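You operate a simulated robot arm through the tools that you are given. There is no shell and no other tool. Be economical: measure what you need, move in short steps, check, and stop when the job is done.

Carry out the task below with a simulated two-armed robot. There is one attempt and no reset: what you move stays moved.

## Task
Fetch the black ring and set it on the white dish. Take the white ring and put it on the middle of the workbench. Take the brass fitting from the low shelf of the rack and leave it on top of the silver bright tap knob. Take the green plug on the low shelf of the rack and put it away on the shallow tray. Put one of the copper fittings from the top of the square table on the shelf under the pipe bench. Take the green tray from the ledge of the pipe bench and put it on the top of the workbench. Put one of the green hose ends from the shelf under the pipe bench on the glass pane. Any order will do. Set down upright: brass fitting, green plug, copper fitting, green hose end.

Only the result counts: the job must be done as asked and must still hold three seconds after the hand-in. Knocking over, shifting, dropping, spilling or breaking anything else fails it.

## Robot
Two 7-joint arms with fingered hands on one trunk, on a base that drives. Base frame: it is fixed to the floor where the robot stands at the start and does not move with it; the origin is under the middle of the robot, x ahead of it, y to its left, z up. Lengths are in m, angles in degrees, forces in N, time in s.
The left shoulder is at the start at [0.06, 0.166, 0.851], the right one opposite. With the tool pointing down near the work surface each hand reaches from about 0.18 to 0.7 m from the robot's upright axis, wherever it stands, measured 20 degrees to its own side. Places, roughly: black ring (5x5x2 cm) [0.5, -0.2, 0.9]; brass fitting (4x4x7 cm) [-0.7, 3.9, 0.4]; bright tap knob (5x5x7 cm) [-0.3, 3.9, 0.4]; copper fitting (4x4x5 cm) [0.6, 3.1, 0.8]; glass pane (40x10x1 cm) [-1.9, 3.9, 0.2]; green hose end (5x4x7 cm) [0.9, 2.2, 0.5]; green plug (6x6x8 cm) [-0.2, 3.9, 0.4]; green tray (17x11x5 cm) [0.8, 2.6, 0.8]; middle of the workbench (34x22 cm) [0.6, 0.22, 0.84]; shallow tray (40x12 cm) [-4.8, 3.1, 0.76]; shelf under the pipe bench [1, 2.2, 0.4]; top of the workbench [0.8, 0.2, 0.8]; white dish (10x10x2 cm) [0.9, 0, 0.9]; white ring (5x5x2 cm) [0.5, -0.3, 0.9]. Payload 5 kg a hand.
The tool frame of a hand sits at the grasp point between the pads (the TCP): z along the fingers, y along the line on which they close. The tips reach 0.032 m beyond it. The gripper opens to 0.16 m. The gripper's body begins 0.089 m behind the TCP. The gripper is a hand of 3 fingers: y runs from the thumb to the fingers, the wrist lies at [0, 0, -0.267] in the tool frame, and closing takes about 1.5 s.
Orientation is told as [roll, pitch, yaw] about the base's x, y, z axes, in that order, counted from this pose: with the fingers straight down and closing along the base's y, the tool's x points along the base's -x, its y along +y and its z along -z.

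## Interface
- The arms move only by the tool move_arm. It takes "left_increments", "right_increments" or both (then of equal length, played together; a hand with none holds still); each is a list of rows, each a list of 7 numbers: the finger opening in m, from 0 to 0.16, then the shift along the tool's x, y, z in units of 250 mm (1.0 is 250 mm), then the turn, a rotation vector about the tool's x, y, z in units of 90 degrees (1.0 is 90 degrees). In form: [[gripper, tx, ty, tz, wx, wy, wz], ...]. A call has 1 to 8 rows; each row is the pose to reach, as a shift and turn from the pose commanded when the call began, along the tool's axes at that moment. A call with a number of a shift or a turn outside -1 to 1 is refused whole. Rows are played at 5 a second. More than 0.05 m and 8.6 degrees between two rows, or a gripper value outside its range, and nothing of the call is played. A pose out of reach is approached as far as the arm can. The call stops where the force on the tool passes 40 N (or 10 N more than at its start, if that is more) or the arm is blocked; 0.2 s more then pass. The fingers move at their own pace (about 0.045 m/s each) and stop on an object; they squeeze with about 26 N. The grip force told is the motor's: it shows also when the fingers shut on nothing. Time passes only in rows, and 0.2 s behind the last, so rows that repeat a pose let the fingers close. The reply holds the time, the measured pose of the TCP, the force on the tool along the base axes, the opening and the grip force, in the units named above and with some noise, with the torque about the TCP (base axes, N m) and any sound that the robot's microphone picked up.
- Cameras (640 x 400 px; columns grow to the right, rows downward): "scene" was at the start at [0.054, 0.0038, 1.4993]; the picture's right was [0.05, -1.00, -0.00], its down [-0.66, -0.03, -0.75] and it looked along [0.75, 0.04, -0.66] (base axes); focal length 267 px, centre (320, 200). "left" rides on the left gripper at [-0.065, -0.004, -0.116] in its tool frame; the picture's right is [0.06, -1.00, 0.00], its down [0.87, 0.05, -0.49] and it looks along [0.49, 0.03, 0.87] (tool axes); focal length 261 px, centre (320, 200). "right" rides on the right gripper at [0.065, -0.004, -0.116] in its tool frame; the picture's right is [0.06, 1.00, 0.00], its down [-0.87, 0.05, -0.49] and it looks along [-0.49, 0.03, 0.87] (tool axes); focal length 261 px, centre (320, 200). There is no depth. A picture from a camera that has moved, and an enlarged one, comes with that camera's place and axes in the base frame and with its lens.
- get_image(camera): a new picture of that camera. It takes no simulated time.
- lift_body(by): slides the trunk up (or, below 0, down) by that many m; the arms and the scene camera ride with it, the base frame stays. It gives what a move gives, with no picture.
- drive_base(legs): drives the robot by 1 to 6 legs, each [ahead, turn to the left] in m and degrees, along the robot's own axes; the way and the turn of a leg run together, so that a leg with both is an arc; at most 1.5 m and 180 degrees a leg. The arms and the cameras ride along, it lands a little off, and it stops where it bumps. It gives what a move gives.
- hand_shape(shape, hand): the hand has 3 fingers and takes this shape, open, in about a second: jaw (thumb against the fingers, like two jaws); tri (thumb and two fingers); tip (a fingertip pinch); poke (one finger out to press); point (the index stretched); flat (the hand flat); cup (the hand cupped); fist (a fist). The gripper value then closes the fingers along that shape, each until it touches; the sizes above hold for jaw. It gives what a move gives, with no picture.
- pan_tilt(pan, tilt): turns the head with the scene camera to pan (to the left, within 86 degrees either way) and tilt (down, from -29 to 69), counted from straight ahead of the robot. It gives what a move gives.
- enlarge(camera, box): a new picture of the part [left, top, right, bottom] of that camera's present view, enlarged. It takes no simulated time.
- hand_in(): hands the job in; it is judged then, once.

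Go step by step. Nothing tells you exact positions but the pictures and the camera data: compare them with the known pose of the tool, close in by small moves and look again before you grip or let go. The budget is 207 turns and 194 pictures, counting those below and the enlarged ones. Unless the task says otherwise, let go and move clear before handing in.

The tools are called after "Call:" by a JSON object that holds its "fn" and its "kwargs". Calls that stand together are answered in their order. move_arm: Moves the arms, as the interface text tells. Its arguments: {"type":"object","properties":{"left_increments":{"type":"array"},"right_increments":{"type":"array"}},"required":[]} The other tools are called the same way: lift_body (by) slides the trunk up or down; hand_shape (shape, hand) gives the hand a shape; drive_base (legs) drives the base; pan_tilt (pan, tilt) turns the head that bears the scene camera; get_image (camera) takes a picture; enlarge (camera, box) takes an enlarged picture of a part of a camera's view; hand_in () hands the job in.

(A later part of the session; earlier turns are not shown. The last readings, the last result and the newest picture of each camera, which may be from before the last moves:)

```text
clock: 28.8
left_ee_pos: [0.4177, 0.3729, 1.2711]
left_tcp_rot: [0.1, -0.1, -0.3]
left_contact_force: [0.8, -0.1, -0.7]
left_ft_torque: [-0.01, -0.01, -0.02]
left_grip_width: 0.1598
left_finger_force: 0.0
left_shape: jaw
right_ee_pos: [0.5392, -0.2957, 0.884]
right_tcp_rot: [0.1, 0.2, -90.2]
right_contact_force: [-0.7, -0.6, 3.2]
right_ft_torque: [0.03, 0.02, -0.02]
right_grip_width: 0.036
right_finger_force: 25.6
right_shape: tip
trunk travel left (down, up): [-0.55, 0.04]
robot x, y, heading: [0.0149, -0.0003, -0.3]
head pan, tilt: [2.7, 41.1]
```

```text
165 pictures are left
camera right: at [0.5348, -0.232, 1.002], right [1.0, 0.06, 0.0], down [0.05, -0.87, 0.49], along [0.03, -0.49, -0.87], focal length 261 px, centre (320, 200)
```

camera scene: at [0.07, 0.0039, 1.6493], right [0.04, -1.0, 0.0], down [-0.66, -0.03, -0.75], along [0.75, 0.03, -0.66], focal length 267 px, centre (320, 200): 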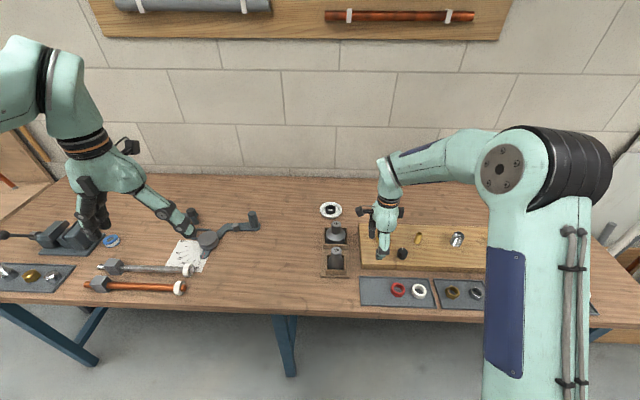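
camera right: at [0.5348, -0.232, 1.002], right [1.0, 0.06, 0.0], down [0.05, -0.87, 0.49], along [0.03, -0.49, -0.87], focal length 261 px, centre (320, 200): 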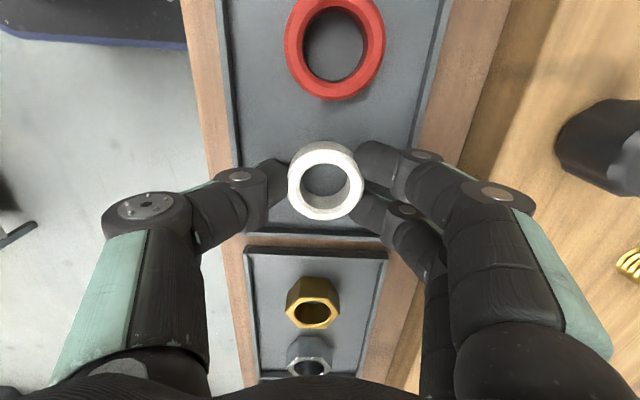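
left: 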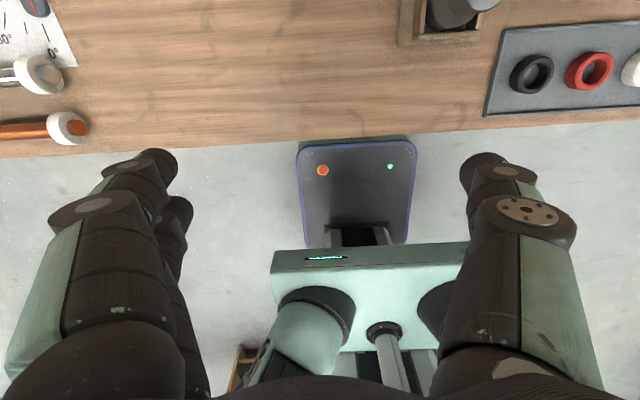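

White ring gripped. I lift it high and carry it to the left over the weights.

Call:
{"fn": "move_arm", "kwargs": {"right_increments": [[0, 0, 0, -0.12, 0, 0, 0], [0, 0, 0, -0.3, 0, 0, 0], [0, 0, 0, -0.48, 0, 0, 0], [0, 0, 0, -0.66, 0, 0, 0], [0, 0.18, 0, -0.68, 0, 0, 0], [0, 0.37, 0, -0.68, 0, 0, 0], [0, 0.56, 0, -0.68, 0, 0, 0], [0, 0.75, 0, -0.68, 0, 0, 0]]}}

Call:
{"fn": "move_arm", "kwargs": {"right_increments": [[0, 0.18, 0.02, 0, 0, 0, 0], [0, 0.36, 0.04, 0, 0, 0, 0], [0, 0.54, 0.06, 0, 0, 0, 0], [0, 0.72, 0.08, 0, 0, 0, 0], [0, 0.9, 0.1, 0, 0, 0, 0], [0, 1.0, 0.16, 0, 0, 0, 0], [0, 1.0, 0.16, 0, 0, 0, 0]]}}

Call:
{"fn": "get_image", "kwargs": {"camera": "right"}}

Call:
{"fn": "get_image", "kwargs": {"camera": "scene"}}

```text
clock: 30.6
left_ee_pos: [0.4176, 0.373, 1.2716]
left_tcp_rot: [-0.1, 0.0, -0.2]
left_contact_force: [-0.1, -0.3, -0.9]
left_ft_torque: [-0.06, 0.0, 0.0]
left_grip_width: 0.1596
left_finger_force: 0.1
left_shape: jaw
right_ee_pos: [0.5414, -0.1083, 1.0582]
right_tcp_rot: [0.0, 0.2, -90.2]
right_contact_force: [0.7, 1.3, -0.4]
right_ft_torque: [0.03, 0.0, 0.02]
right_grip_width: 0.0355
right_finger_force: 25.8
right_shape: tip
trunk travel left (down, up): [-0.55, 0.04]
robot x, y, heading: [0.0184, -0.0044, -0.4]
head pan, tilt: [2.7, 41.1]
```

```text
clock: 32.2
left_ee_pos: [0.4171, 0.3723, 1.2712]
left_tcp_rot: [0.1, 0.0, -0.2]
left_contact_force: [-1.2, -0.3, -0.3]
left_ft_torque: [-0.03, -0.01, -0.02]
left_grip_width: 0.16
left_finger_force: 0.1
left_shape: jaw
right_ee_pos: [0.5799, 0.139, 1.0595]
right_tcp_rot: [0.0, 0.3, -90.2]
right_contact_force: [-0.9, 0.3, -0.6]
right_ft_torque: [0.02, -0.03, 0.0]
right_grip_width: 0.0356
right_finger_force: 26.3
right_shape: tip
trunk travel left (down, up): [-0.55, 0.04]
robot x, y, heading: [0.0171, 0.0017, -0.2]
head pan, tilt: [2.7, 41.1]
```

```text
164 pictures are left
camera right: at [0.5751, 0.204, 1.1752], right [1.0, 0.06, 0.0], down [0.05, -0.87, 0.49], along [0.03, -0.49, -0.87], focal length 261 px, centre (320, 200)
```

right: 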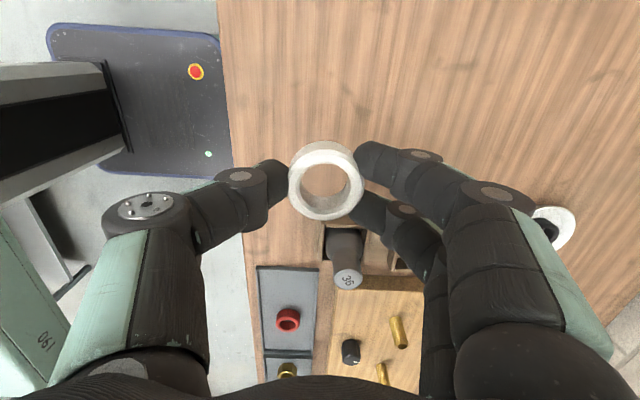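

```text
163 pictures are left
camera scene: at [0.0717, 0.0039, 1.6493], right [0.04, -1.0, 0.0], down [-0.66, -0.03, -0.75], along [0.75, 0.03, -0.66], focal length 267 px, centre (320, 200)
```

scene: 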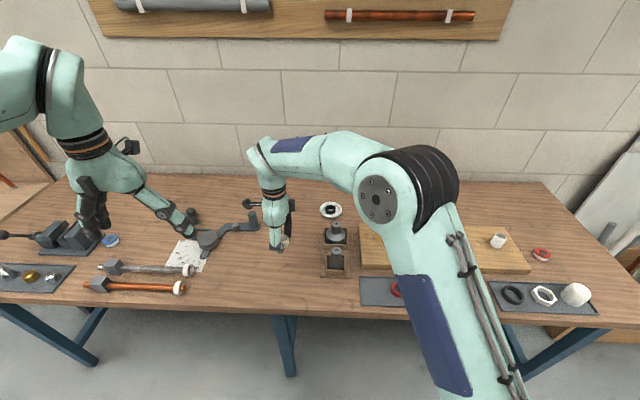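

I bring the white ring down near the middle of the bench at about (0.59, 0.185).

Call:
{"fn": "move_arm", "kwargs": {"right_increments": [[0, 0.09, 0.02, 0.14, 0, 0, 0], [0, 0.184, 0.04, 0.28, 0, 0, 0], [0, 0.184, 0.04, 0.44, 0, 0, 0], [0, 0.184, 0.04, 0.58, 0, 0, 0], [0, 0.184, 0.04, 0.66, 0, 0, 0], [0, 0.184, 0.04, 0.69, 0, 0, 0], [0, 0.184, 0.04, 0.7, 0, 0, 0]]}}

Call:
{"fn": "get_image", "kwargs": {"camera": "right"}}

```text
clock: 33.8
left_ee_pos: [0.4175, 0.3719, 1.2701]
left_tcp_rot: [-0.1, 0.0, -0.3]
left_contact_force: [0.3, -0.3, 0.6]
left_ft_torque: [-0.03, -0.02, 0.03]
left_grip_width: 0.1598
left_finger_force: 0.0
left_shape: jaw
right_ee_pos: [0.5907, 0.1868, 0.8831]
right_tcp_rot: [0.0, 0.4, -90.3]
right_contact_force: [-0.1, -0.6, -0.9]
right_ft_torque: [0.01, 0.01, 0.01]
right_grip_width: 0.0356
right_finger_force: 25.8
right_shape: tip
trunk travel left (down, up): [-0.55, 0.04]
robot x, y, heading: [0.0229, -0.001, -0.2]
head pan, tilt: [2.7, 41.1]
```

```text
162 pictures are left
camera right: at [0.5859, 0.2509, 1.0008], right [1.0, 0.06, 0.0], down [0.05, -0.87, 0.49], along [0.03, -0.49, -0.87], focal length 261 px, centre (320, 200)
```

right: 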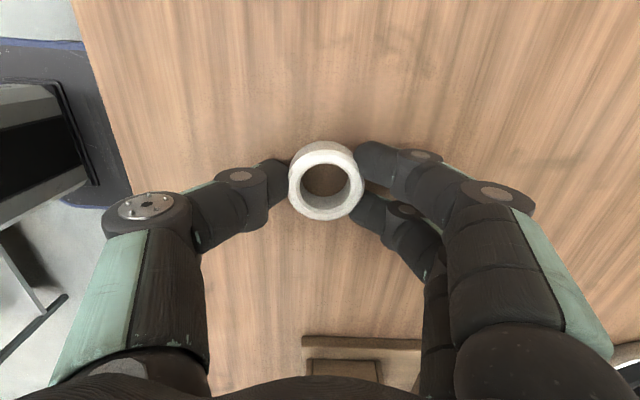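

The ring is just above the bench. I lower a few mm more, open, and lift away.

Call:
{"fn": "move_arm", "kwargs": {"right_increments": [[0, 0, 0, 0.012, 0, 0, 0], [0.03, 0, 0, 0.016, 0, 0, 0], [0.06, 0, 0, 0.016, 0, 0, 0], [0.07, 0, 0, 0.01, 0, 0, 0], [0.07, 0, 0, -0.06, 0, 0, 0], [0.07, 0, 0, -0.2, 0, 0, 0], [0.07, 0, 0, -0.4, 0, 0, 0], [0.07, 0, 0, -0.6, 0, 0, 0]]}}

Call:
{"fn": "get_image", "kwargs": {"camera": "right"}}

```text
clock: 35.6
left_ee_pos: [0.418, 0.3713, 1.2714]
left_tcp_rot: [0.1, 0.0, -0.3]
left_contact_force: [-0.5, -1.2, -0.4]
left_ft_torque: [0.0, 0.0, 0.0]
left_grip_width: 0.1599
left_finger_force: 0.0
left_shape: jaw
right_ee_pos: [0.5887, 0.1852, 1.0328]
right_tcp_rot: [0.0, 0.2, -90.2]
right_contact_force: [0.5, -0.1, 0.1]
right_ft_torque: [0.01, -0.03, -0.01]
right_grip_width: 0.0697
right_finger_force: 0.0
right_shape: tip
trunk travel left (down, up): [-0.55, 0.04]
robot x, y, heading: [0.0196, -0.0023, -0.3]
head pan, tilt: [2.7, 41.1]
```

```text
161 pictures are left
camera right: at [0.5833, 0.249, 1.1497], right [1.0, 0.06, 0.0], down [0.05, -0.87, 0.49], along [0.03, -0.49, -0.87], focal length 261 px, centre (320, 200)
```

right: 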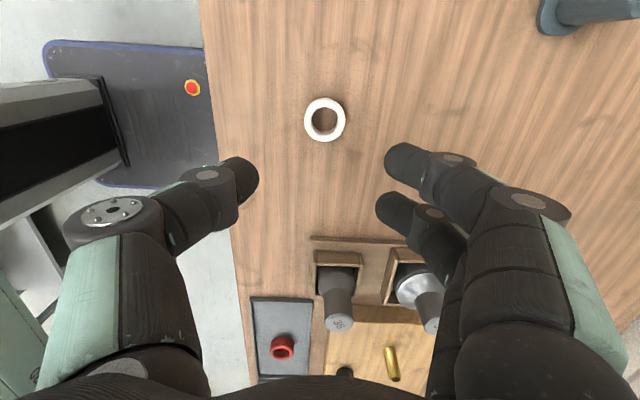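

White ring is placed. Now I go back to put the red ring back its ~7 mm.

Call:
{"fn": "move_arm", "kwargs": {"right_increments": [[0.06, -0.18, -0.03, -0.06, 0, 0, 0], [0.06, -0.36, -0.06, -0.1, 0, 0, 0], [0.06, -0.54, -0.09, -0.1, 0, 0, 0], [0.06, -0.72, -0.12, -0.1, 0, 0, 0], [0.06, -0.9, -0.15, -0.1, 0, 0, 0], [0.06, -1.0, -0.19, -0.1, 0, 0, 0]]}}

Call:
{"fn": "move_arm", "kwargs": {"right_increments": [[0.06, -0.16, 0, 0.08, 0, 0, 0], [0.06, -0.32, 0, 0.16, 0, 0, 0], [0.06, -0.48, 0, 0.25, 0, 0, 0], [0.06, -0.656, 0, 0.33, 0, 0, 0], [0.06, -0.656, 0, 0.42, 0, 0, 0], [0.06, -0.656, 0, 0.42, 0, 0, 0]]}}

Call:
{"fn": "get_image", "kwargs": {"camera": "right"}}

Call:
{"fn": "enlarge", "kwargs": {"camera": "scene", "box": [320, 180, 480, 320]}}

```text
clock: 37.0
left_ee_pos: [0.4171, 0.3714, 1.271]
left_tcp_rot: [-0.1, 0.1, -0.2]
left_contact_force: [-0.6, -0.5, -0.6]
left_ft_torque: [0.0, -0.02, -0.01]
left_grip_width: 0.1599
left_finger_force: 0.1
left_shape: jaw
right_ee_pos: [0.5399, -0.0621, 1.0574]
right_tcp_rot: [0.3, 0.3, -90.2]
right_contact_force: [-0.2, -0.4, 0.8]
right_ft_torque: [0.0, -0.02, -0.01]
right_grip_width: 0.0604
right_finger_force: 0.1
right_shape: tip
trunk travel left (down, up): [-0.55, 0.04]
robot x, y, heading: [0.0184, 0.0041, -0.5]
head pan, tilt: [2.7, 41.1]
```

```text
clock: 38.4
left_ee_pos: [0.4166, 0.3716, 1.2721]
left_tcp_rot: [0.0, -0.1, -0.2]
left_contact_force: [0.1, -0.6, 1.2]
left_ft_torque: [0.01, 0.0, 0.0]
left_grip_width: 0.1599
left_finger_force: 0.1
left_shape: jaw
right_ee_pos: [0.5398, -0.2269, 0.9507]
right_tcp_rot: [0.1, 0.3, -90.2]
right_contact_force: [0.3, 0.1, 0.1]
right_ft_torque: [0.01, -0.02, -0.01]
right_grip_width: 0.0604
right_finger_force: 0.1
right_shape: tip
trunk travel left (down, up): [-0.55, 0.04]
robot x, y, heading: [0.0156, -0.0008, -0.2]
head pan, tilt: [2.7, 41.1]
```

```text
160 pictures are left
camera right: at [0.5355, -0.1631, 1.0677], right [1.0, 0.06, 0.0], down [0.05, -0.87, 0.49], along [0.03, -0.49, -0.87], focal length 261 px, centre (320, 200)
```

right: 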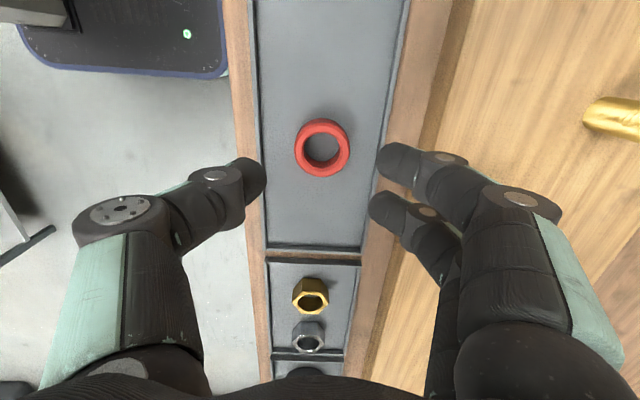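

```text
2.86 times, centred on (400, 250) of scene
camera zoom: at [0.0715, 0.0033, 1.6493], right [0.04, -1.0, 0.0], down [-0.66, -0.03, -0.75], along [0.75, 0.03, -0.66], focal length 763 px, centre (91, 57)
```

zoom: 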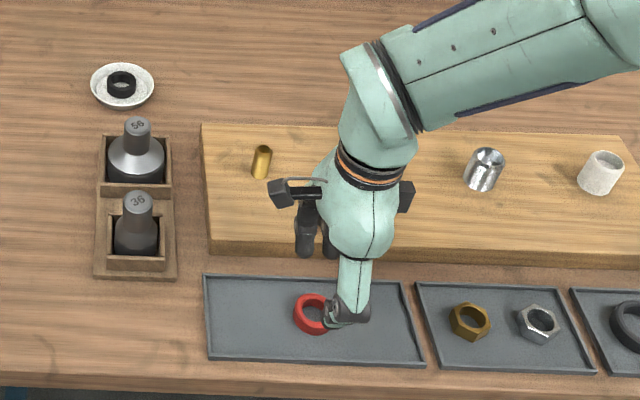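

Red ring is at y≈-0.2295; original was about -0.223. I grip it.

Call:
{"fn": "move_arm", "kwargs": {"right_increments": [[0.06, -0.01, 0.005, 0.1, 0, 0, 0], [0.06, -0.01, 0.005, 0.18, 0, 0, 0], [0.06, -0.01, 0.005, 0.22, 0, 0, 0], [0.06, -0.01, 0.005, 0.25, 0, 0, 0], [0.03, -0.01, 0.005, 0.258, 0, 0, 0], [0.0, -0.01, 0.005, 0.258, 0, 0, 0], [0.0, -0.01, 0.005, 0.258, 0, 0, 0], [0.0, -0.01, 0.005, 0.258, 0, 0, 0]]}}

Call:
{"fn": "move_arm", "kwargs": {"right_increments": [[0.0, 0, 0, -0.012, 0, 0, 0], [0.0, 0.026, 0, -0.012, 0, 0, 0], [0.0, 0.026, 0, 0.0, 0, 0, 0], [0.03, 0.026, 0, 0.0, 0, 0, 0], [0.06, 0.026, 0, 0, 0, 0, 0], [0.06, 0.026, 0, 0, 0, 0, 0], [0.06, 0.026, 0, -0.1, 0, 0, 0], [0.06, 0.026, 0, -0.26, 0, 0, 0]]}}

Call:
{"fn": "enlarge", "kwargs": {"camera": "scene", "box": [320, 180, 480, 320]}}

Call:
{"fn": "get_image", "kwargs": {"camera": "right"}}

```text
clock: 40.2
left_ee_pos: [0.418, 0.3716, 1.2717]
left_tcp_rot: [0.1, 0.0, -0.2]
left_contact_force: [-0.2, 1.0, 0.7]
left_ft_torque: [0.0, -0.06, -0.01]
left_grip_width: 0.1599
left_finger_force: 0.0
left_shape: jaw
right_ee_pos: [0.5419, -0.2299, 0.8863]
right_tcp_rot: [-0.1, 0.3, -90.3]
right_contact_force: [-0.3, -0.1, 0.2]
right_ft_torque: [-0.02, 0.01, -0.01]
right_grip_width: 0.0335
right_finger_force: 26.1
right_shape: tip
trunk travel left (down, up): [-0.55, 0.04]
robot x, y, heading: [0.0161, 0.0006, -0.2]
head pan, tilt: [2.7, 41.1]
```

```text
clock: 42.0
left_ee_pos: [0.4186, 0.371, 1.2703]
left_tcp_rot: [-0.1, 0.0, -0.2]
left_contact_force: [-1.0, -0.6, -0.8]
left_ft_torque: [0.01, -0.02, -0.01]
left_grip_width: 0.1599
left_finger_force: 0.0
left_shape: jaw
right_ee_pos: [0.5417, -0.224, 0.9549]
right_tcp_rot: [0.1, 0.1, -90.2]
right_contact_force: [0.1, 1.1, 0.0]
right_ft_torque: [0.03, -0.04, -0.01]
right_grip_width: 0.0596
right_finger_force: 0.1
right_shape: tip
trunk travel left (down, up): [-0.55, 0.04]
robot x, y, heading: [0.0159, 0.0027, 0.1]
head pan, tilt: [2.7, 41.1]
```

```text
2.86 times, centred on (400, 250) of scene
camera zoom: at [0.0712, 0.0039, 1.6492], right [0.04, -1.0, 0.0], down [-0.66, -0.03, -0.75], along [0.75, 0.03, -0.66], focal length 763 px, centre (91, 57)
```

zoom: 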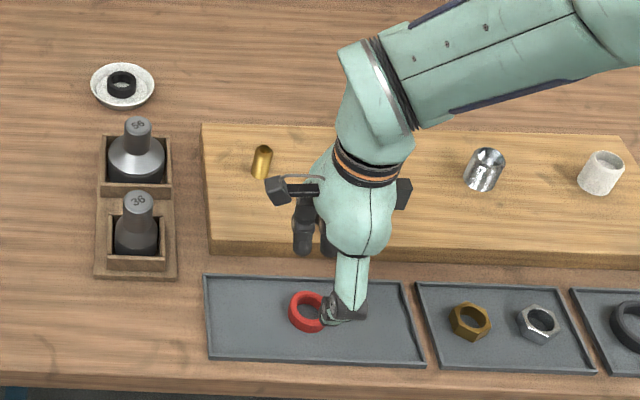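

```text
157 pictures are left
camera right: at [0.537, -0.16, 1.0698], right [1.0, 0.06, 0.0], down [0.05, -0.87, 0.49], along [0.03, -0.49, -0.87], focal length 261 px, centre (320, 200)
```

right: 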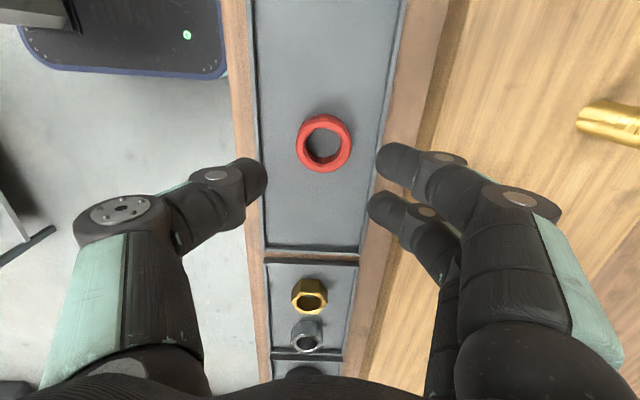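

Red ring restored. Now I raise the right arm, back off from the bench, and turn left to look at the rest of the room.

Call:
{"fn": "move_arm", "kwargs": {"right_increments": [[0.06, 0, 0, -0.18, 0, 0, 0], [0.06, 0, 0, -0.36, 0, 0, 0], [0.06, 0, -0.1, -0.54, 0, 0, 0], [0.06, 0, -0.25, -0.6, 0, 0, 0], [0.06, 0, -0.4, -0.6, 0, 0, 0], [0.06, 0, -0.56, -0.6, 0, 0, 0]], "left_increments": [[0.16, 0, -0.1, 0, 0, 0, 0], [0.16, 0, -0.2, 0, 0, 0, 0], [0.16, 0, -0.3, 0, 0, 0, 0], [0.16, 0.05, -0.4, 0, 0, 0, 0], [0.16, 0.1, -0.5, 0, 0, 0, 0], [0.16, 0.1, -0.6, 0, 0, 0, 0]]}}

Call:
{"fn": "drive_base", "kwargs": {"legs": [[-0.6, 0], [0, 90]]}}

Call:
{"fn": "pan_tilt", "kwargs": {"pan": 0, "tilt": 20}}

Call:
{"fn": "get_image", "kwargs": {"camera": "scene"}}

```text
refused: row 3 steps farther than a row can; nothing moved
```

```text
clock: 44.8
left_ee_pos: [-0.0581, 0.3831, 1.271]
left_tcp_rot: [-0.3, 0.0, 0.1]
left_contact_force: [1.5, 1.8, -0.6]
left_ft_torque: [-0.03, 0.07, 0.02]
left_grip_width: 0.1597
left_finger_force: 0.2
left_shape: jaw
right_ee_pos: [0.0693, -0.2133, 0.954]
right_tcp_rot: [0.1, 0.2, -89.9]
right_contact_force: [0.5, -0.2, -1.0]
right_ft_torque: [-0.06, 0.13, -0.01]
right_grip_width: 0.0598
right_finger_force: 0.1
right_shape: tip
trunk travel left (down, up): [-0.55, 0.04]
robot x, y, heading: [-0.4594, 0.008, 0.5]
head pan, tilt: [2.7, 41.1]
stopped in leg 1: the robot was blocked; the commanded pose is now the measured one
```

```text
clock: 45.6
left_ee_pos: [-0.0604, 0.3814, 1.2723]
left_tcp_rot: [-0.1, -0.2, 0.2]
left_contact_force: [-0.6, 0.0, -0.5]
left_ft_torque: [0.0, 0.0, 0.01]
left_grip_width: 0.1599
left_finger_force: 0.0
left_shape: jaw
right_ee_pos: [0.0677, -0.2134, 0.9538]
right_tcp_rot: [0.1, 0.2, -90.0]
right_contact_force: [0.1, 0.1, -0.9]
right_ft_torque: [-0.05, 0.02, 0.03]
right_grip_width: 0.0597
right_finger_force: 0.1
right_shape: tip
trunk travel left (down, up): [-0.55, 0.04]
robot x, y, heading: [-0.4564, 0.0068, -0.0]
head pan, tilt: [0.0, 20.0]
```

```text
156 pictures are left
camera scene: at [-0.3939, 0.0086, 1.6822], right [0.0, -1.0, 0.0], down [-0.34, 0.0, -0.94], along [0.94, 0.0, -0.34], focal length 267 px, centre (320, 200)
```

scene: 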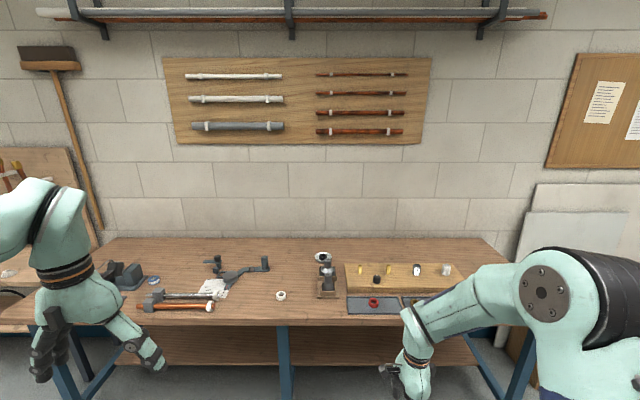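

Something behind stopped the robot. The bench looks fine; I look left and right before any further driving.

Call:
{"fn": "pan_tilt", "kwargs": {"pan": 86, "tilt": 30}}

Call:
{"fn": "get_image", "kwargs": {"camera": "scene"}}

Call:
{"fn": "get_image", "kwargs": {"camera": "left"}}

Call:
{"fn": "get_image", "kwargs": {"camera": "right"}}

```text
clock: 47.2
left_ee_pos: [-0.0596, 0.382, 1.2729]
left_tcp_rot: [-0.1, -0.2, 0.2]
left_contact_force: [-0.1, 0.1, 0.4]
left_ft_torque: [0.01, 0.01, 0.01]
left_grip_width: 0.1597
left_finger_force: 0.0
left_shape: jaw
right_ee_pos: [0.066, -0.2142, 0.9547]
right_tcp_rot: [0.1, 0.4, -90.0]
right_contact_force: [0.4, 0.6, 0.0]
right_ft_torque: [-0.01, 0.0, 0.01]
right_grip_width: 0.0596
right_finger_force: 0.1
right_shape: tip
trunk travel left (down, up): [-0.55, 0.04]
robot x, y, heading: [-0.456, 0.0068, -0.0]
head pan, tilt: [85.9, 30.0]
```

```text
155 pictures are left
camera scene: at [-0.4815, 0.0983, 1.6662], right [1.0, -0.07, 0.0], down [-0.03, -0.5, -0.87], along [0.06, 0.86, -0.5], focal length 267 px, centre (320, 200)
```

scene: 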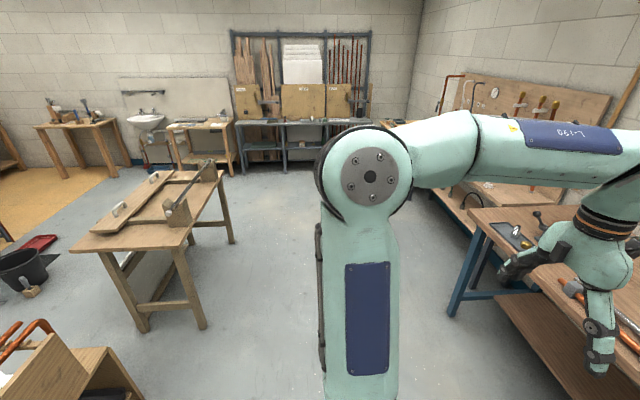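

```text
154 pictures are left
camera left: at [0.0045, 0.3775, 1.3873], right [-0.06, -1.0, 0.0], down [-0.87, 0.05, 0.49], along [-0.49, 0.03, -0.87], focal length 261 px, centre (320, 200)
```

left: 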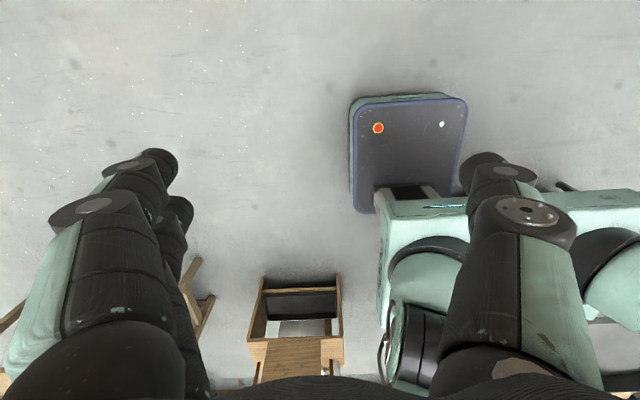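

```text
153 pictures are left
camera right: at [0.0626, -0.1508, 1.07], right [1.0, 0.06, 0.0], down [0.05, -0.87, 0.49], along [0.03, -0.49, -0.87], focal length 261 px, centre (320, 200)
```

right: 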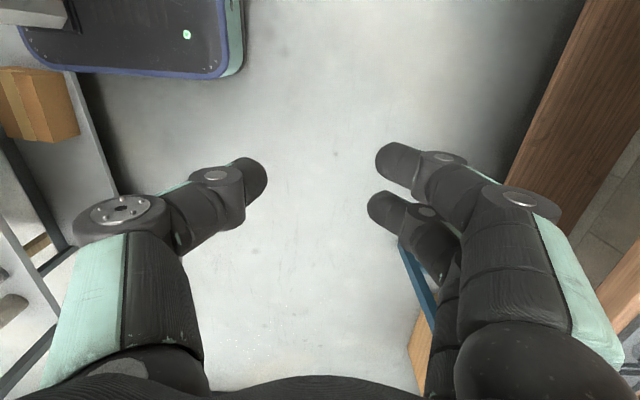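

Behind me is a tool tote and a shelf; ahead-left I see the rack at the far wall and the pipe bench along the right wall. I raise the right arm, move forward a bit, and turn left.

Call:
{"fn": "move_arm", "kwargs": {"right_increments": [[0.06, 0, -0.1, -0.15, 0, 0, 0], [0.06, 0, -0.2, -0.3, 0, 0, 0], [0.06, 0, -0.3, -0.45, 0, 0, 0], [0.06, 0, -0.4, -0.6, 0, 0, 0], [0.06, 0, -0.55, -0.7, 0, 0, 0]]}}

Call:
{"fn": "drive_base", "kwargs": {"legs": [[0.17, 0], [0, 90]]}}

Call:
{"fn": "pan_tilt", "kwargs": {"pan": -30, "tilt": 25}}

Call:
{"fn": "get_image", "kwargs": {"camera": "scene"}}

```text
clock: 48.4
left_ee_pos: [-0.0622, 0.3796, 1.2717]
left_tcp_rot: [0.0, -0.3, 0.2]
left_contact_force: [0.1, -0.2, 0.4]
left_ft_torque: [-0.01, -0.04, 0.0]
left_grip_width: 0.1596
left_finger_force: 0.1
left_shape: jaw
right_ee_pos: [-0.0695, -0.2142, 1.1287]
right_tcp_rot: [0.2, 0.3, -90.2]
right_contact_force: [1.1, 0.2, 0.7]
right_ft_torque: [0.0, -0.02, 0.0]
right_grip_width: 0.0601
right_finger_force: 0.0
right_shape: tip
trunk travel left (down, up): [-0.55, 0.04]
robot x, y, heading: [-0.4591, 0.0074, 0.0]
head pan, tilt: [85.9, 30.0]
```

```text
clock: 53.8
left_ee_pos: [-0.6571, 0.4086, 1.2725]
left_tcp_rot: [-0.2, -0.2, 89.6]
left_contact_force: [-0.1, -0.2, 1.0]
left_ft_torque: [0.02, -0.01, 0.02]
left_grip_width: 0.16
left_finger_force: 0.0
left_shape: jaw
right_ee_pos: [-0.0626, 0.3943, 1.1269]
right_tcp_rot: [0.1, 0.3, -0.8]
right_contact_force: [-0.5, 0.2, 0.2]
right_ft_torque: [0.01, 0.0, -0.02]
right_grip_width: 0.0598
right_finger_force: 0.0
right_shape: tip
trunk travel left (down, up): [-0.55, 0.04]
robot x, y, heading: [-0.2886, 0.0071, 89.5]
head pan, tilt: [85.9, 30.0]
```

```text
clock: 55.8
left_ee_pos: [-0.658, 0.41, 1.2716]
left_tcp_rot: [-0.1, -0.3, 89.6]
left_contact_force: [-0.6, -0.1, 0.7]
left_ft_torque: [-0.01, -0.01, -0.03]
left_grip_width: 0.1597
left_finger_force: 0.0
left_shape: jaw
right_ee_pos: [-0.0612, 0.3957, 1.127]
right_tcp_rot: [0.1, 0.4, -0.5]
right_contact_force: [-1.0, 0.2, 0.8]
right_ft_torque: [-0.02, 0.01, -0.03]
right_grip_width: 0.0596
right_finger_force: 0.0
right_shape: tip
trunk travel left (down, up): [-0.55, 0.04]
robot x, y, heading: [-0.2899, 0.0097, 89.5]
head pan, tilt: [-30.0, 25.0]
```

```text
152 pictures are left
camera scene: at [-0.2415, 0.0579, 1.6742], right [0.86, -0.51, 0.0], down [-0.21, -0.36, -0.91], along [0.46, 0.78, -0.42], focal length 267 px, centre (320, 200)
```

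scene: 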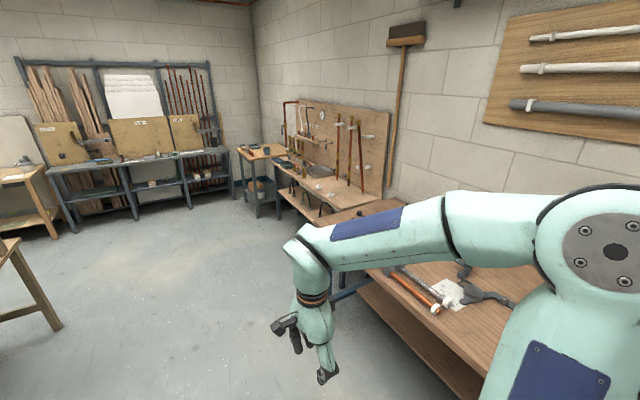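

The floor ahead is clear. I drive up to about y = 2.35 and turn to face the pipe bench.

Call:
{"fn": "drive_base", "kwargs": {"legs": [[1.5, 0], [0.85, 0], [0, -89.5]]}}

Call:
{"fn": "pan_tilt", "kwargs": {"pan": 0, "tilt": 40}}

Call:
{"fn": "get_image", "kwargs": {"camera": "scene"}}

```text
clock: 71.1
left_ee_pos: [0.135, 2.7258, 1.2725]
left_tcp_rot: [0.0, -0.2, 1.7]
left_contact_force: [-0.4, -0.7, -0.1]
left_ft_torque: [0.0, 0.01, 0.0]
left_grip_width: 0.1598
left_finger_force: 0.0
left_shape: jaw
right_ee_pos: [0.1435, 2.1315, 1.1275]
right_tcp_rot: [0.1, 0.3, -88.5]
right_contact_force: [0.1, 0.1, 0.5]
right_ft_torque: [0.03, 0.01, 0.01]
right_grip_width: 0.0598
right_finger_force: 0.1
right_shape: tip
trunk travel left (down, up): [-0.55, 0.04]
robot x, y, heading: [-0.252, 2.3424, 1.5]
head pan, tilt: [-30.0, 25.0]
```

```text
clock: 72.0
left_ee_pos: [0.1348, 2.7255, 1.2722]
left_tcp_rot: [-0.1, -0.1, 1.6]
left_contact_force: [-0.1, 0.5, 0.0]
left_ft_torque: [0.02, -0.02, -0.01]
left_grip_width: 0.1598
left_finger_force: 0.1
left_shape: jaw
right_ee_pos: [0.1428, 2.1322, 1.127]
right_tcp_rot: [0.1, 0.3, -88.5]
right_contact_force: [0.3, 0.6, -0.6]
right_ft_torque: [0.03, -0.03, 0.05]
right_grip_width: 0.0598
right_finger_force: 0.0
right_shape: tip
trunk travel left (down, up): [-0.55, 0.04]
robot x, y, heading: [-0.2489, 2.3408, 1.5]
head pan, tilt: [0.0, 40.0]
```

```text
151 pictures are left
camera scene: at [-0.197, 2.3446, 1.6509], right [0.03, -1.0, 0.0], down [-0.64, -0.02, -0.77], along [0.77, 0.02, -0.64], focal length 267 px, centre (320, 200)
```

scene: 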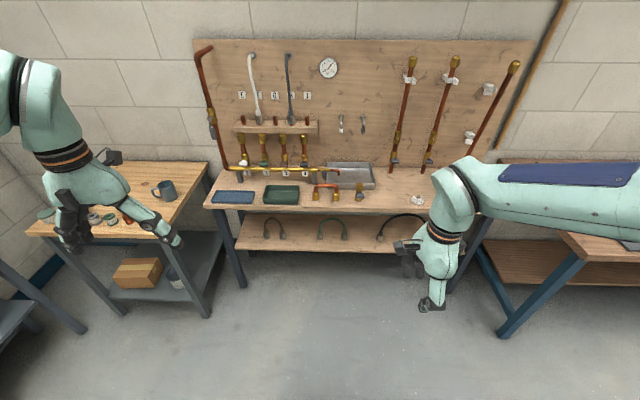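

Call:
{"fn": "enlarge", "kwargs": {"camera": "scene", "box": [200, 150, 440, 260]}}

Call:
{"fn": "enlarge", "kwargs": {"camera": "scene", "box": [20, 150, 220, 290]}}

```text
2.67 times, centred on (320, 205) of scene
camera zoom: at [-0.197, 2.3446, 1.6509], right [0.03, -1.0, 0.0], down [-0.64, -0.02, -0.77], along [0.77, 0.02, -0.64], focal length 712 px, centre (320, 187)
```

zoom: 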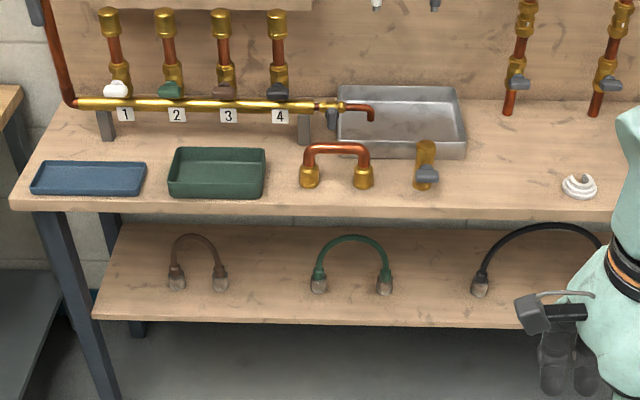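

```text
2.86 times, centred on (120, 220) of scene
camera zoom: at [-0.197, 2.3446, 1.6509], right [0.03, -1.0, 0.0], down [-0.64, -0.02, -0.77], along [0.77, 0.02, -0.64], focal length 763 px, centre (891, 143)
```

zoom: 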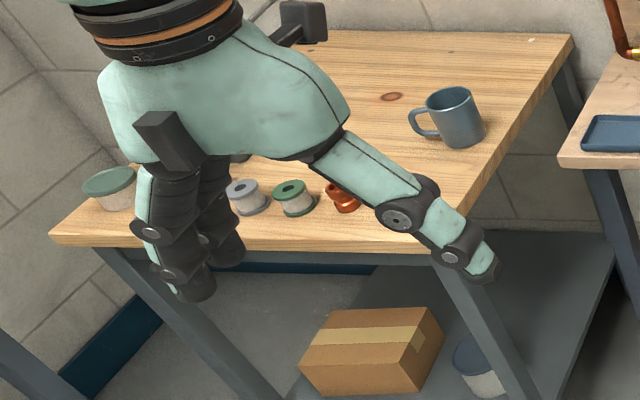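

I see the green tray at about (0.825, 2.56), the green hose ends on the shelf at about (0.90, 2.23) and (0.90, 2.37), and copper fittings on the table at the left. First the green tray: I drive closer to the pipe bench.

Call:
{"fn": "drive_base", "kwargs": {"legs": [[0.5, -1.5]]}}

Call:
{"fn": "pan_tilt", "kwargs": {"pan": 0, "tilt": 55}}

Call:
{"fn": "get_image", "kwargs": {"camera": "scene"}}

```text
clock: 75.0
left_ee_pos: [0.6412, 2.7288, 1.2727]
left_tcp_rot: [-0.2, -0.2, 0.7]
left_contact_force: [0.2, -0.3, -0.2]
left_ft_torque: [0.02, 0.04, -0.02]
left_grip_width: 0.1599
left_finger_force: 0.0
left_shape: jaw
right_ee_pos: [0.638, 2.1337, 1.1273]
right_tcp_rot: [0.1, 0.3, -89.6]
right_contact_force: [-0.4, 0.8, -0.2]
right_ft_torque: [0.03, 0.0, -0.01]
right_grip_width: 0.0596
right_finger_force: 0.1
right_shape: tip
trunk travel left (down, up): [-0.55, 0.04]
robot x, y, heading: [0.2464, 2.3531, 0.5]
head pan, tilt: [0.0, 40.0]
```

```text
clock: 75.7
left_ee_pos: [0.6405, 2.7284, 1.2726]
left_tcp_rot: [-0.1, -0.2, 0.6]
left_contact_force: [0.4, 0.4, -0.3]
left_ft_torque: [0.0, 0.03, -0.02]
left_grip_width: 0.1597
left_finger_force: 0.0
left_shape: jaw
right_ee_pos: [0.6373, 2.1334, 1.1279]
right_tcp_rot: [0.1, 0.4, -89.5]
right_contact_force: [-0.7, -0.8, 0.0]
right_ft_torque: [-0.04, 0.0, 0.03]
right_grip_width: 0.0597
right_finger_force: 0.0
right_shape: tip
trunk travel left (down, up): [-0.55, 0.04]
robot x, y, heading: [0.2471, 2.3547, 0.5]
head pan, tilt: [0.0, 55.0]
```

```text
148 pictures are left
camera scene: at [0.2881, 2.3534, 1.6303], right [0.01, -1.0, 0.0], down [-0.82, -0.01, -0.57], along [0.57, 0.01, -0.82], focal length 267 px, centre (320, 200)
```

scene: 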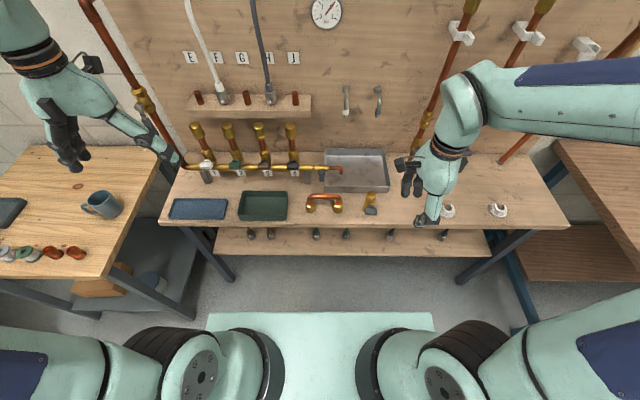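

Gripping the tray across would crowd the gas pipe behind it, so I'll pinch its front wall with the right hand (fingers inside, thumb outside). I move the right hand above that wall and shift the left arm away.

Call:
{"fn": "move_arm", "kwargs": {"right_increments": [[0.07, 0.18, 0.04, 0, 0, 0, 0], [0.07, 0.36, 0.08, 0, 0, 0, 0], [0.07, 0.54, 0.12, 0, 0, 0, 0], [0.07, 0.72, 0.16, 0, 0, 0, 0], [0.07, 0.9, 0.2, 0, 0, 0, 0], [0.07, 1.0, 0.26, 0.05, 0, 0, 0]], "left_increments": [[0.16, 0.1, 0.1, 0, 0, 0, 0], [0.16, 0.2, 0.2, 0, 0, 0, 0], [0.16, 0.3, 0.3, 0, 0, 0, 0], [0.16, 0.4, 0.4, 0, 0, 0, 0], [0.16, 0.4, 0.5, 0, 0, 0, 0], [0.16, 0.4, 0.5, 0, 0, 0, 0]]}}

Call:
{"fn": "move_arm", "kwargs": {"right_increments": [[0.07, 0.14, 0.04, 0.1, 0, 0, 0], [0.07, 0.28, 0.08, 0.2, 0, 0, 0], [0.07, 0.42, 0.12, 0.3, 0, 0, 0], [0.07, 0.56, 0.16, 0.4, 0, 0, 0], [0.07, 0.7, 0.2, 0.5, 0, 0, 0], [0.07, 0.7, 0.2, 0.6, 0, 0, 0], [0.07, 0.7, 0.2, 0.6, 0, 0, 0]]}}

Call:
{"fn": "get_image", "kwargs": {"camera": "right"}}

Call:
{"fn": "get_image", "kwargs": {"camera": "scene"}}

```text
clock: 77.1
left_ee_pos: [0.5383, 2.8548, 1.2719]
left_tcp_rot: [-0.2, -0.2, 0.6]
left_contact_force: [-0.2, -0.7, 0.4]
left_ft_torque: [0.0, 0.01, -0.01]
left_grip_width: 0.1597
left_finger_force: 0.1
left_shape: jaw
right_ee_pos: [0.7006, 2.3858, 1.1176]
right_tcp_rot: [0.1, 0.4, -89.6]
right_contact_force: [1.0, -0.6, 0.7]
right_ft_torque: [-0.01, 0.02, 0.0]
right_grip_width: 0.0698
right_finger_force: 0.1
right_shape: tip
trunk travel left (down, up): [-0.55, 0.04]
robot x, y, heading: [0.2492, 2.3545, 0.9]
head pan, tilt: [0.0, 55.0]
```

```text
clock: 78.7
left_ee_pos: [0.5389, 2.8549, 1.2718]
left_tcp_rot: [-0.1, -0.2, 0.6]
left_contact_force: [0.6, -0.1, -0.6]
left_ft_torque: [-0.03, -0.01, 0.0]
left_grip_width: 0.1601
left_finger_force: 0.0
left_shape: jaw
right_ee_pos: [0.7491, 2.5621, 0.9675]
right_tcp_rot: [0.2, 0.3, -89.6]
right_contact_force: [0.6, 0.1, -0.4]
right_ft_torque: [-0.04, 0.02, 0.01]
right_grip_width: 0.0695
right_finger_force: 0.0
right_shape: tip
trunk travel left (down, up): [-0.55, 0.04]
robot x, y, heading: [0.2446, 2.3557, 0.6]
head pan, tilt: [0.0, 55.0]
```

```text
147 pictures are left
camera right: at [0.7435, 2.6262, 1.0837], right [1.0, 0.07, 0.0], down [0.06, -0.87, 0.49], along [0.04, -0.49, -0.87], focal length 261 px, centre (320, 200)
```

right: 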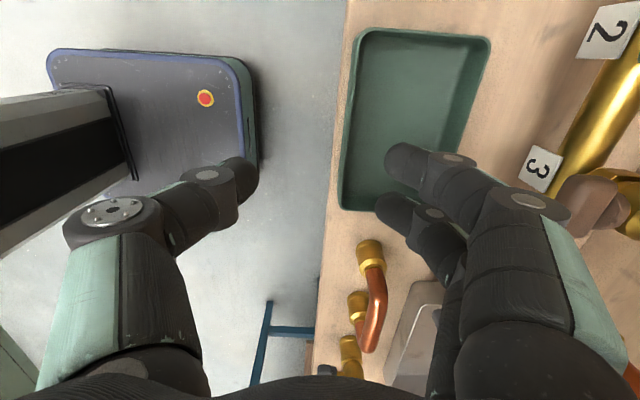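

```text
146 pictures are left
camera scene: at [0.2879, 2.354, 1.6302], right [0.01, -1.0, 0.0], down [-0.82, -0.01, -0.57], along [0.57, 0.01, -0.82], focal length 267 px, centre (320, 200)
```

scene: 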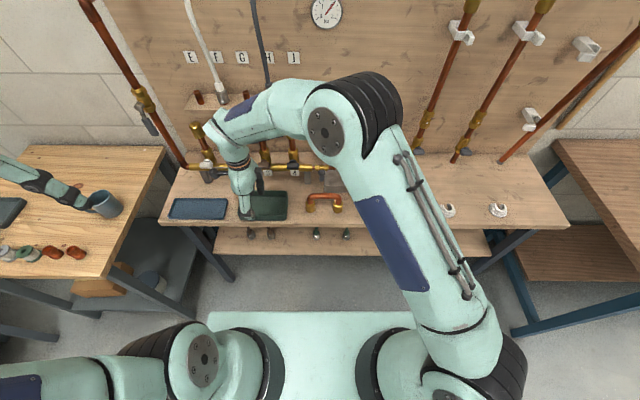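

The tray's front wall is at x≈0.778, rim z≈0.83, centre y≈2.562. I lower the fingers around the front wall.

Call:
{"fn": "move_arm", "kwargs": {"right_increments": [[0.06, 0, 0.05, 0.1, 0, 0, 0], [0.06, 0, 0.112, 0.22, 0, 0, 0], [0.06, 0, 0.112, 0.34, 0, 0, 0], [0.06, 0, 0.112, 0.44, 0, 0, 0], [0.06, 0, 0.112, 0.48, 0, 0, 0], [0.06, 0, 0.112, 0.48, 0, 0, 0]]}}

Call:
{"fn": "get_image", "kwargs": {"camera": "right"}}

```text
clock: 80.1
left_ee_pos: [0.5397, 2.8537, 1.272]
left_tcp_rot: [-0.1, -0.1, 0.6]
left_contact_force: [0.1, 0.5, 0.3]
left_ft_torque: [0.0, 0.01, 0.03]
left_grip_width: 0.16
left_finger_force: 0.0
left_shape: jaw
right_ee_pos: [0.778, 2.5627, 0.8462]
right_tcp_rot: [0.1, 0.4, -89.6]
right_contact_force: [-0.3, -0.8, 0.9]
right_ft_torque: [-0.03, 0.01, -0.02]
right_grip_width: 0.0606
right_finger_force: 0.0
right_shape: tip
trunk travel left (down, up): [-0.55, 0.04]
robot x, y, heading: [0.2429, 2.3494, 0.7]
head pan, tilt: [0.0, 55.0]
```

```text
145 pictures are left
camera right: at [0.7725, 2.625, 0.9637], right [1.0, 0.07, 0.0], down [0.06, -0.87, 0.49], along [0.04, -0.49, -0.87], focal length 261 px, centre (320, 200)
```

right: 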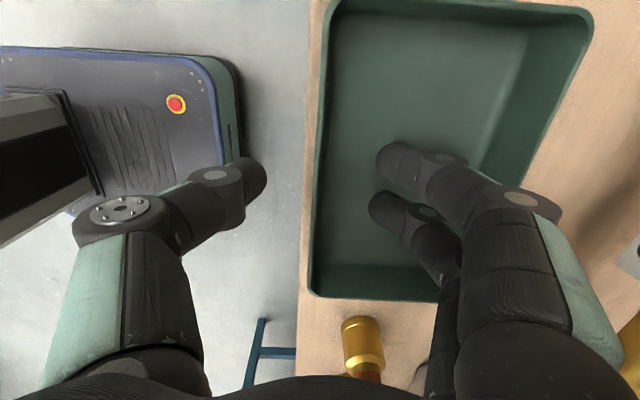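

The wall lies right between the fingers. I go 1 cm lower and close.

Call:
{"fn": "move_arm", "kwargs": {"right_increments": [[0.06, 0, 0, 0.025, 0, 0, 0], [0.05, 0, 0, 0.05, 0, 0, 0], [0.03, 0, 0, 0.05, 0, 0, 0], [0.01, 0, 0, 0.05, 0, 0, 0], [0.0, 0, 0, 0.05, 0, 0, 0], [0.0, 0, 0, 0.05, 0, 0, 0], [0.0, 0, 0, 0.05, 0, 0, 0]]}}

Call:
{"fn": "get_image", "kwargs": {"camera": "right"}}

```text
clock: 81.7
left_ee_pos: [0.5398, 2.8555, 1.2736]
left_tcp_rot: [0.0, -0.2, 0.6]
left_contact_force: [0.2, 0.8, -0.2]
left_ft_torque: [0.03, -0.02, 0.02]
left_grip_width: 0.1599
left_finger_force: 0.0
left_shape: jaw
right_ee_pos: [0.7764, 2.5622, 0.8352]
right_tcp_rot: [0.1, 0.1, -89.7]
right_contact_force: [-0.6, 0.4, 2.1]
right_ft_torque: [0.01, -0.02, 0.0]
right_grip_width: 0.0046
right_finger_force: 26.3
right_shape: tip
trunk travel left (down, up): [-0.55, 0.04]
robot x, y, heading: [0.2477, 2.3548, 0.6]
head pan, tilt: [0.0, 55.0]
```

```text
144 pictures are left
camera right: at [0.7719, 2.6256, 0.9511], right [1.0, 0.07, 0.0], down [0.06, -0.87, 0.49], along [0.04, -0.49, -0.87], focal length 261 px, centre (320, 200)
```

right: 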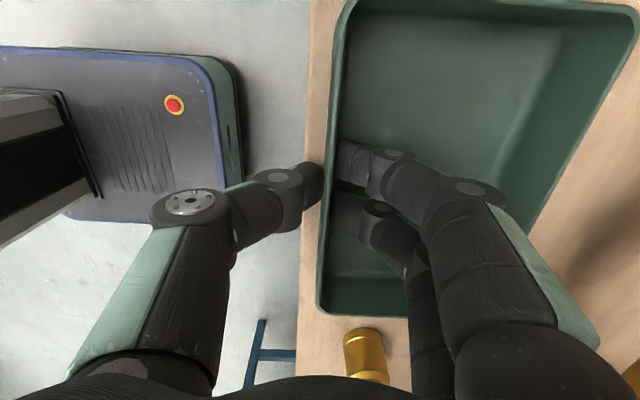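

Wall pinched. I lift a bit and check that the tray hangs level.

Call:
{"fn": "move_arm", "kwargs": {"right_increments": [[0.0, 0, 0, -0.06, 0, 0, 0], [0.0, 0, 0, -0.14, 0, 0, 0], [0.0, 0, -0.05, -0.28, 0, 0, 0], [0.0, 0, -0.1, -0.46, 0, 0, 0], [0.0, 0, -0.2, -0.6, 0, 0, 0], [0.0, 0, -0.2, -0.6, 0, 0, 0]]}}

Call:
{"fn": "get_image", "kwargs": {"camera": "right"}}

Call:
{"fn": "get_image", "kwargs": {"camera": "scene"}}

```text
clock: 83.1
left_ee_pos: [0.5403, 2.8535, 1.2711]
left_tcp_rot: [-0.1, -0.1, 0.6]
left_contact_force: [0.3, 0.4, -0.1]
left_ft_torque: [0.03, 0.02, 0.0]
left_grip_width: 0.1599
left_finger_force: 0.2
left_shape: jaw
right_ee_pos: [0.7261, 2.5569, 0.9861]
right_tcp_rot: [0.0, 0.2, -89.7]
right_contact_force: [1.1, 0.4, -1.8]
right_ft_torque: [0.02, 0.1, -0.01]
right_grip_width: 0.0034
right_finger_force: 25.6
right_shape: tip
trunk travel left (down, up): [-0.55, 0.04]
robot x, y, heading: [0.2456, 2.3564, 0.8]
head pan, tilt: [0.0, 55.0]
```

```text
143 pictures are left
camera right: at [0.7213, 2.6209, 1.1018], right [1.0, 0.07, 0.0], down [0.06, -0.87, 0.49], along [0.03, -0.49, -0.87], focal length 261 px, centre (320, 200)
```

right: 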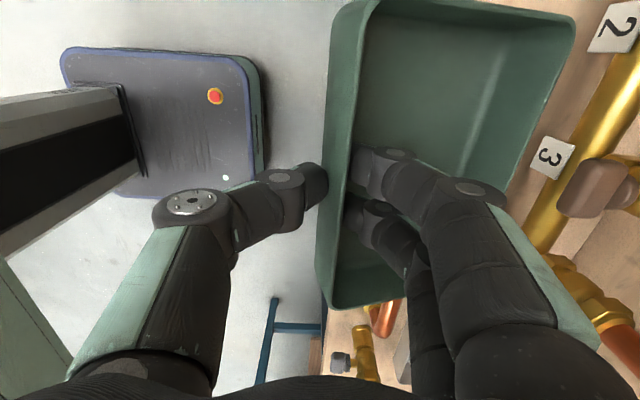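

```text
142 pictures are left
camera scene: at [0.2889, 2.3539, 1.6301], right [0.01, -1.0, 0.0], down [-0.82, -0.01, -0.57], along [0.57, 0.01, -0.82], focal length 267 px, centre (320, 200)
```

scene: 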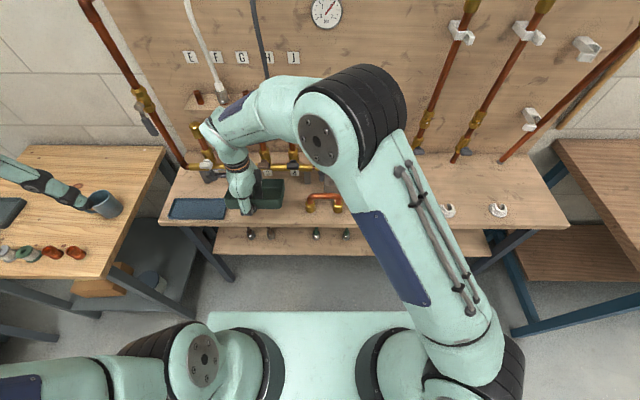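

The tray droops some but is held securely. I pull it in and up, then drive back and return to the workbench.

Call:
{"fn": "move_arm", "kwargs": {"right_increments": [[0.0, 0, -0.08, -0.12, 0, 0, 0], [0.0, 0, -0.16, -0.24, 0, 0, 0], [0.0, -0.1, -0.24, -0.36, 0, 0, 0], [0.0, -0.2, -0.32, -0.48, 0, 0, 0], [0.0, -0.3, -0.4, -0.56, 0, 0, 0], [0.0, -0.4, -0.4, -0.6, 0, 0, 0]], "left_increments": [[0.16, 0, -0.1, 0, 0, 0, 0], [0.16, 0, -0.2, 0, 0, 0, 0], [0.16, 0, -0.3, 0, 0, 0, 0], [0.16, 0, -0.4, 0, 0, 0, 0], [0.16, 0, -0.4, 0, 0, 0, 0], [0.16, 0, -0.4, 0, 0, 0, 0]]}}

Call:
{"fn": "drive_base", "kwargs": {"legs": [[-0.5, 0], [0, -90], [1.2, 0], [1.05, 0], [0, 90]]}}

Call:
{"fn": "pan_tilt", "kwargs": {"pan": 0, "tilt": 40}}

Call:
{"fn": "get_image", "kwargs": {"camera": "scene"}}

```text
clock: 84.5
left_ee_pos: [0.5407, 2.7532, 1.272]
left_tcp_rot: [0.0, -0.2, 0.5]
left_contact_force: [-0.3, -0.4, -0.2]
left_ft_torque: [0.03, 0.03, -0.04]
left_grip_width: 0.16
left_finger_force: 0.0
left_shape: jaw
right_ee_pos: [0.6281, 2.4559, 1.134]
right_tcp_rot: [0.1, 0.3, -89.6]
right_contact_force: [0.6, 0.0, -2.0]
right_ft_torque: [0.01, 0.07, 0.02]
right_grip_width: 0.0036
right_finger_force: 25.7
right_shape: tip
trunk travel left (down, up): [-0.55, 0.04]
robot x, y, heading: [0.2461, 2.3521, 0.7]
head pan, tilt: [0.0, 55.0]
```

```text
clock: 106.0
left_ee_pos: [0.1126, 0.5053, 1.2721]
left_tcp_rot: [-0.1, -0.1, 1.9]
left_contact_force: [-0.4, -0.3, -0.1]
left_ft_torque: [-0.02, -0.01, 0.01]
left_grip_width: 0.1597
left_finger_force: 0.0
left_shape: jaw
right_ee_pos: [0.2064, 0.2103, 1.1343]
right_tcp_rot: [0.0, 0.4, -88.3]
right_contact_force: [0.3, 0.0, -1.6]
right_ft_torque: [-0.02, 0.08, 0.03]
right_grip_width: 0.0034
right_finger_force: 25.4
right_shape: tip
trunk travel left (down, up): [-0.55, 0.04]
robot x, y, heading: [-0.1741, 0.0948, 1.7]
head pan, tilt: [0.0, 55.0]
```

```text
clock: 106.8
left_ee_pos: [0.1125, 0.5057, 1.2722]
left_tcp_rot: [-0.1, -0.3, 1.9]
left_contact_force: [0.5, 0.0, 0.8]
left_ft_torque: [0.02, 0.03, 0.01]
left_grip_width: 0.1599
left_finger_force: 0.0
left_shape: jaw
right_ee_pos: [0.2076, 0.2087, 1.1342]
right_tcp_rot: [0.2, 0.3, -88.2]
right_contact_force: [0.4, 0.9, -2.3]
right_ft_torque: [-0.02, 0.12, 0.02]
right_grip_width: 0.0032
right_finger_force: 26.0
right_shape: tip
trunk travel left (down, up): [-0.55, 0.04]
robot x, y, heading: [-0.1699, 0.0999, 2.0]
head pan, tilt: [0.0, 40.0]
```

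```text
141 pictures are left
camera scene: at [-0.118, 0.0988, 1.6508], right [0.03, -1.0, 0.0], down [-0.64, -0.02, -0.77], along [0.77, 0.02, -0.64], focal length 267 px, centre (320, 200)
```

scene: 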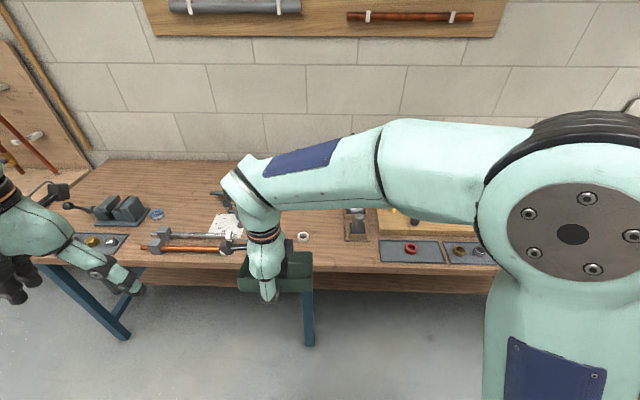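

I'm back by the workbench; everything there looks in order. I'll place the tray in the free strip behind the wooden block, so I shift the base slightly right and forward.

Call:
{"fn": "drive_base", "kwargs": {"legs": [[0, -27], [0.37, 0], [0, 25]]}}

Call:
{"fn": "get_image", "kwargs": {"camera": "scene"}}

```text
clock: 111.8
left_ee_pos: [0.4609, 0.3401, 1.2724]
left_tcp_rot: [-0.1, -0.1, 0.4]
left_contact_force: [-0.3, 0.5, 0.3]
left_ft_torque: [0.0, -0.03, 0.02]
left_grip_width: 0.1601
left_finger_force: 0.2
left_shape: jaw
right_ee_pos: [0.5483, 0.043, 1.1343]
right_tcp_rot: [0.0, 0.2, -89.9]
right_contact_force: [-0.5, -1.0, -1.5]
right_ft_torque: [0.02, 0.08, 0.01]
right_grip_width: 0.0036
right_finger_force: 26.1
right_shape: tip
trunk travel left (down, up): [-0.55, 0.04]
robot x, y, heading: [0.1652, -0.0628, 0.1]
head pan, tilt: [0.0, 40.0]
```

```text
140 pictures are left
camera scene: at [0.2198, -0.059, 1.6509], right [0.01, -1.0, 0.0], down [-0.64, 0.0, -0.77], along [0.77, 0.0, -0.64], focal length 267 px, centre (320, 200)
```

scene: 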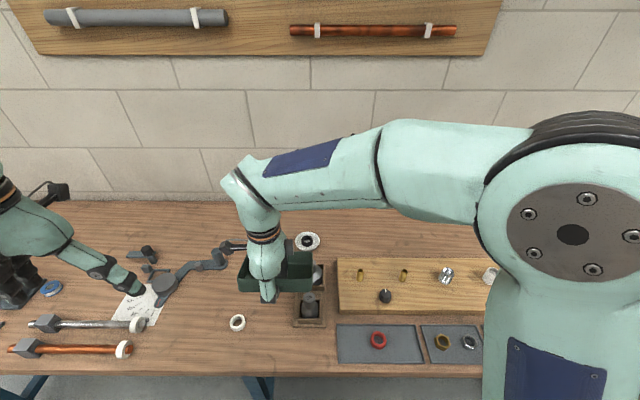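

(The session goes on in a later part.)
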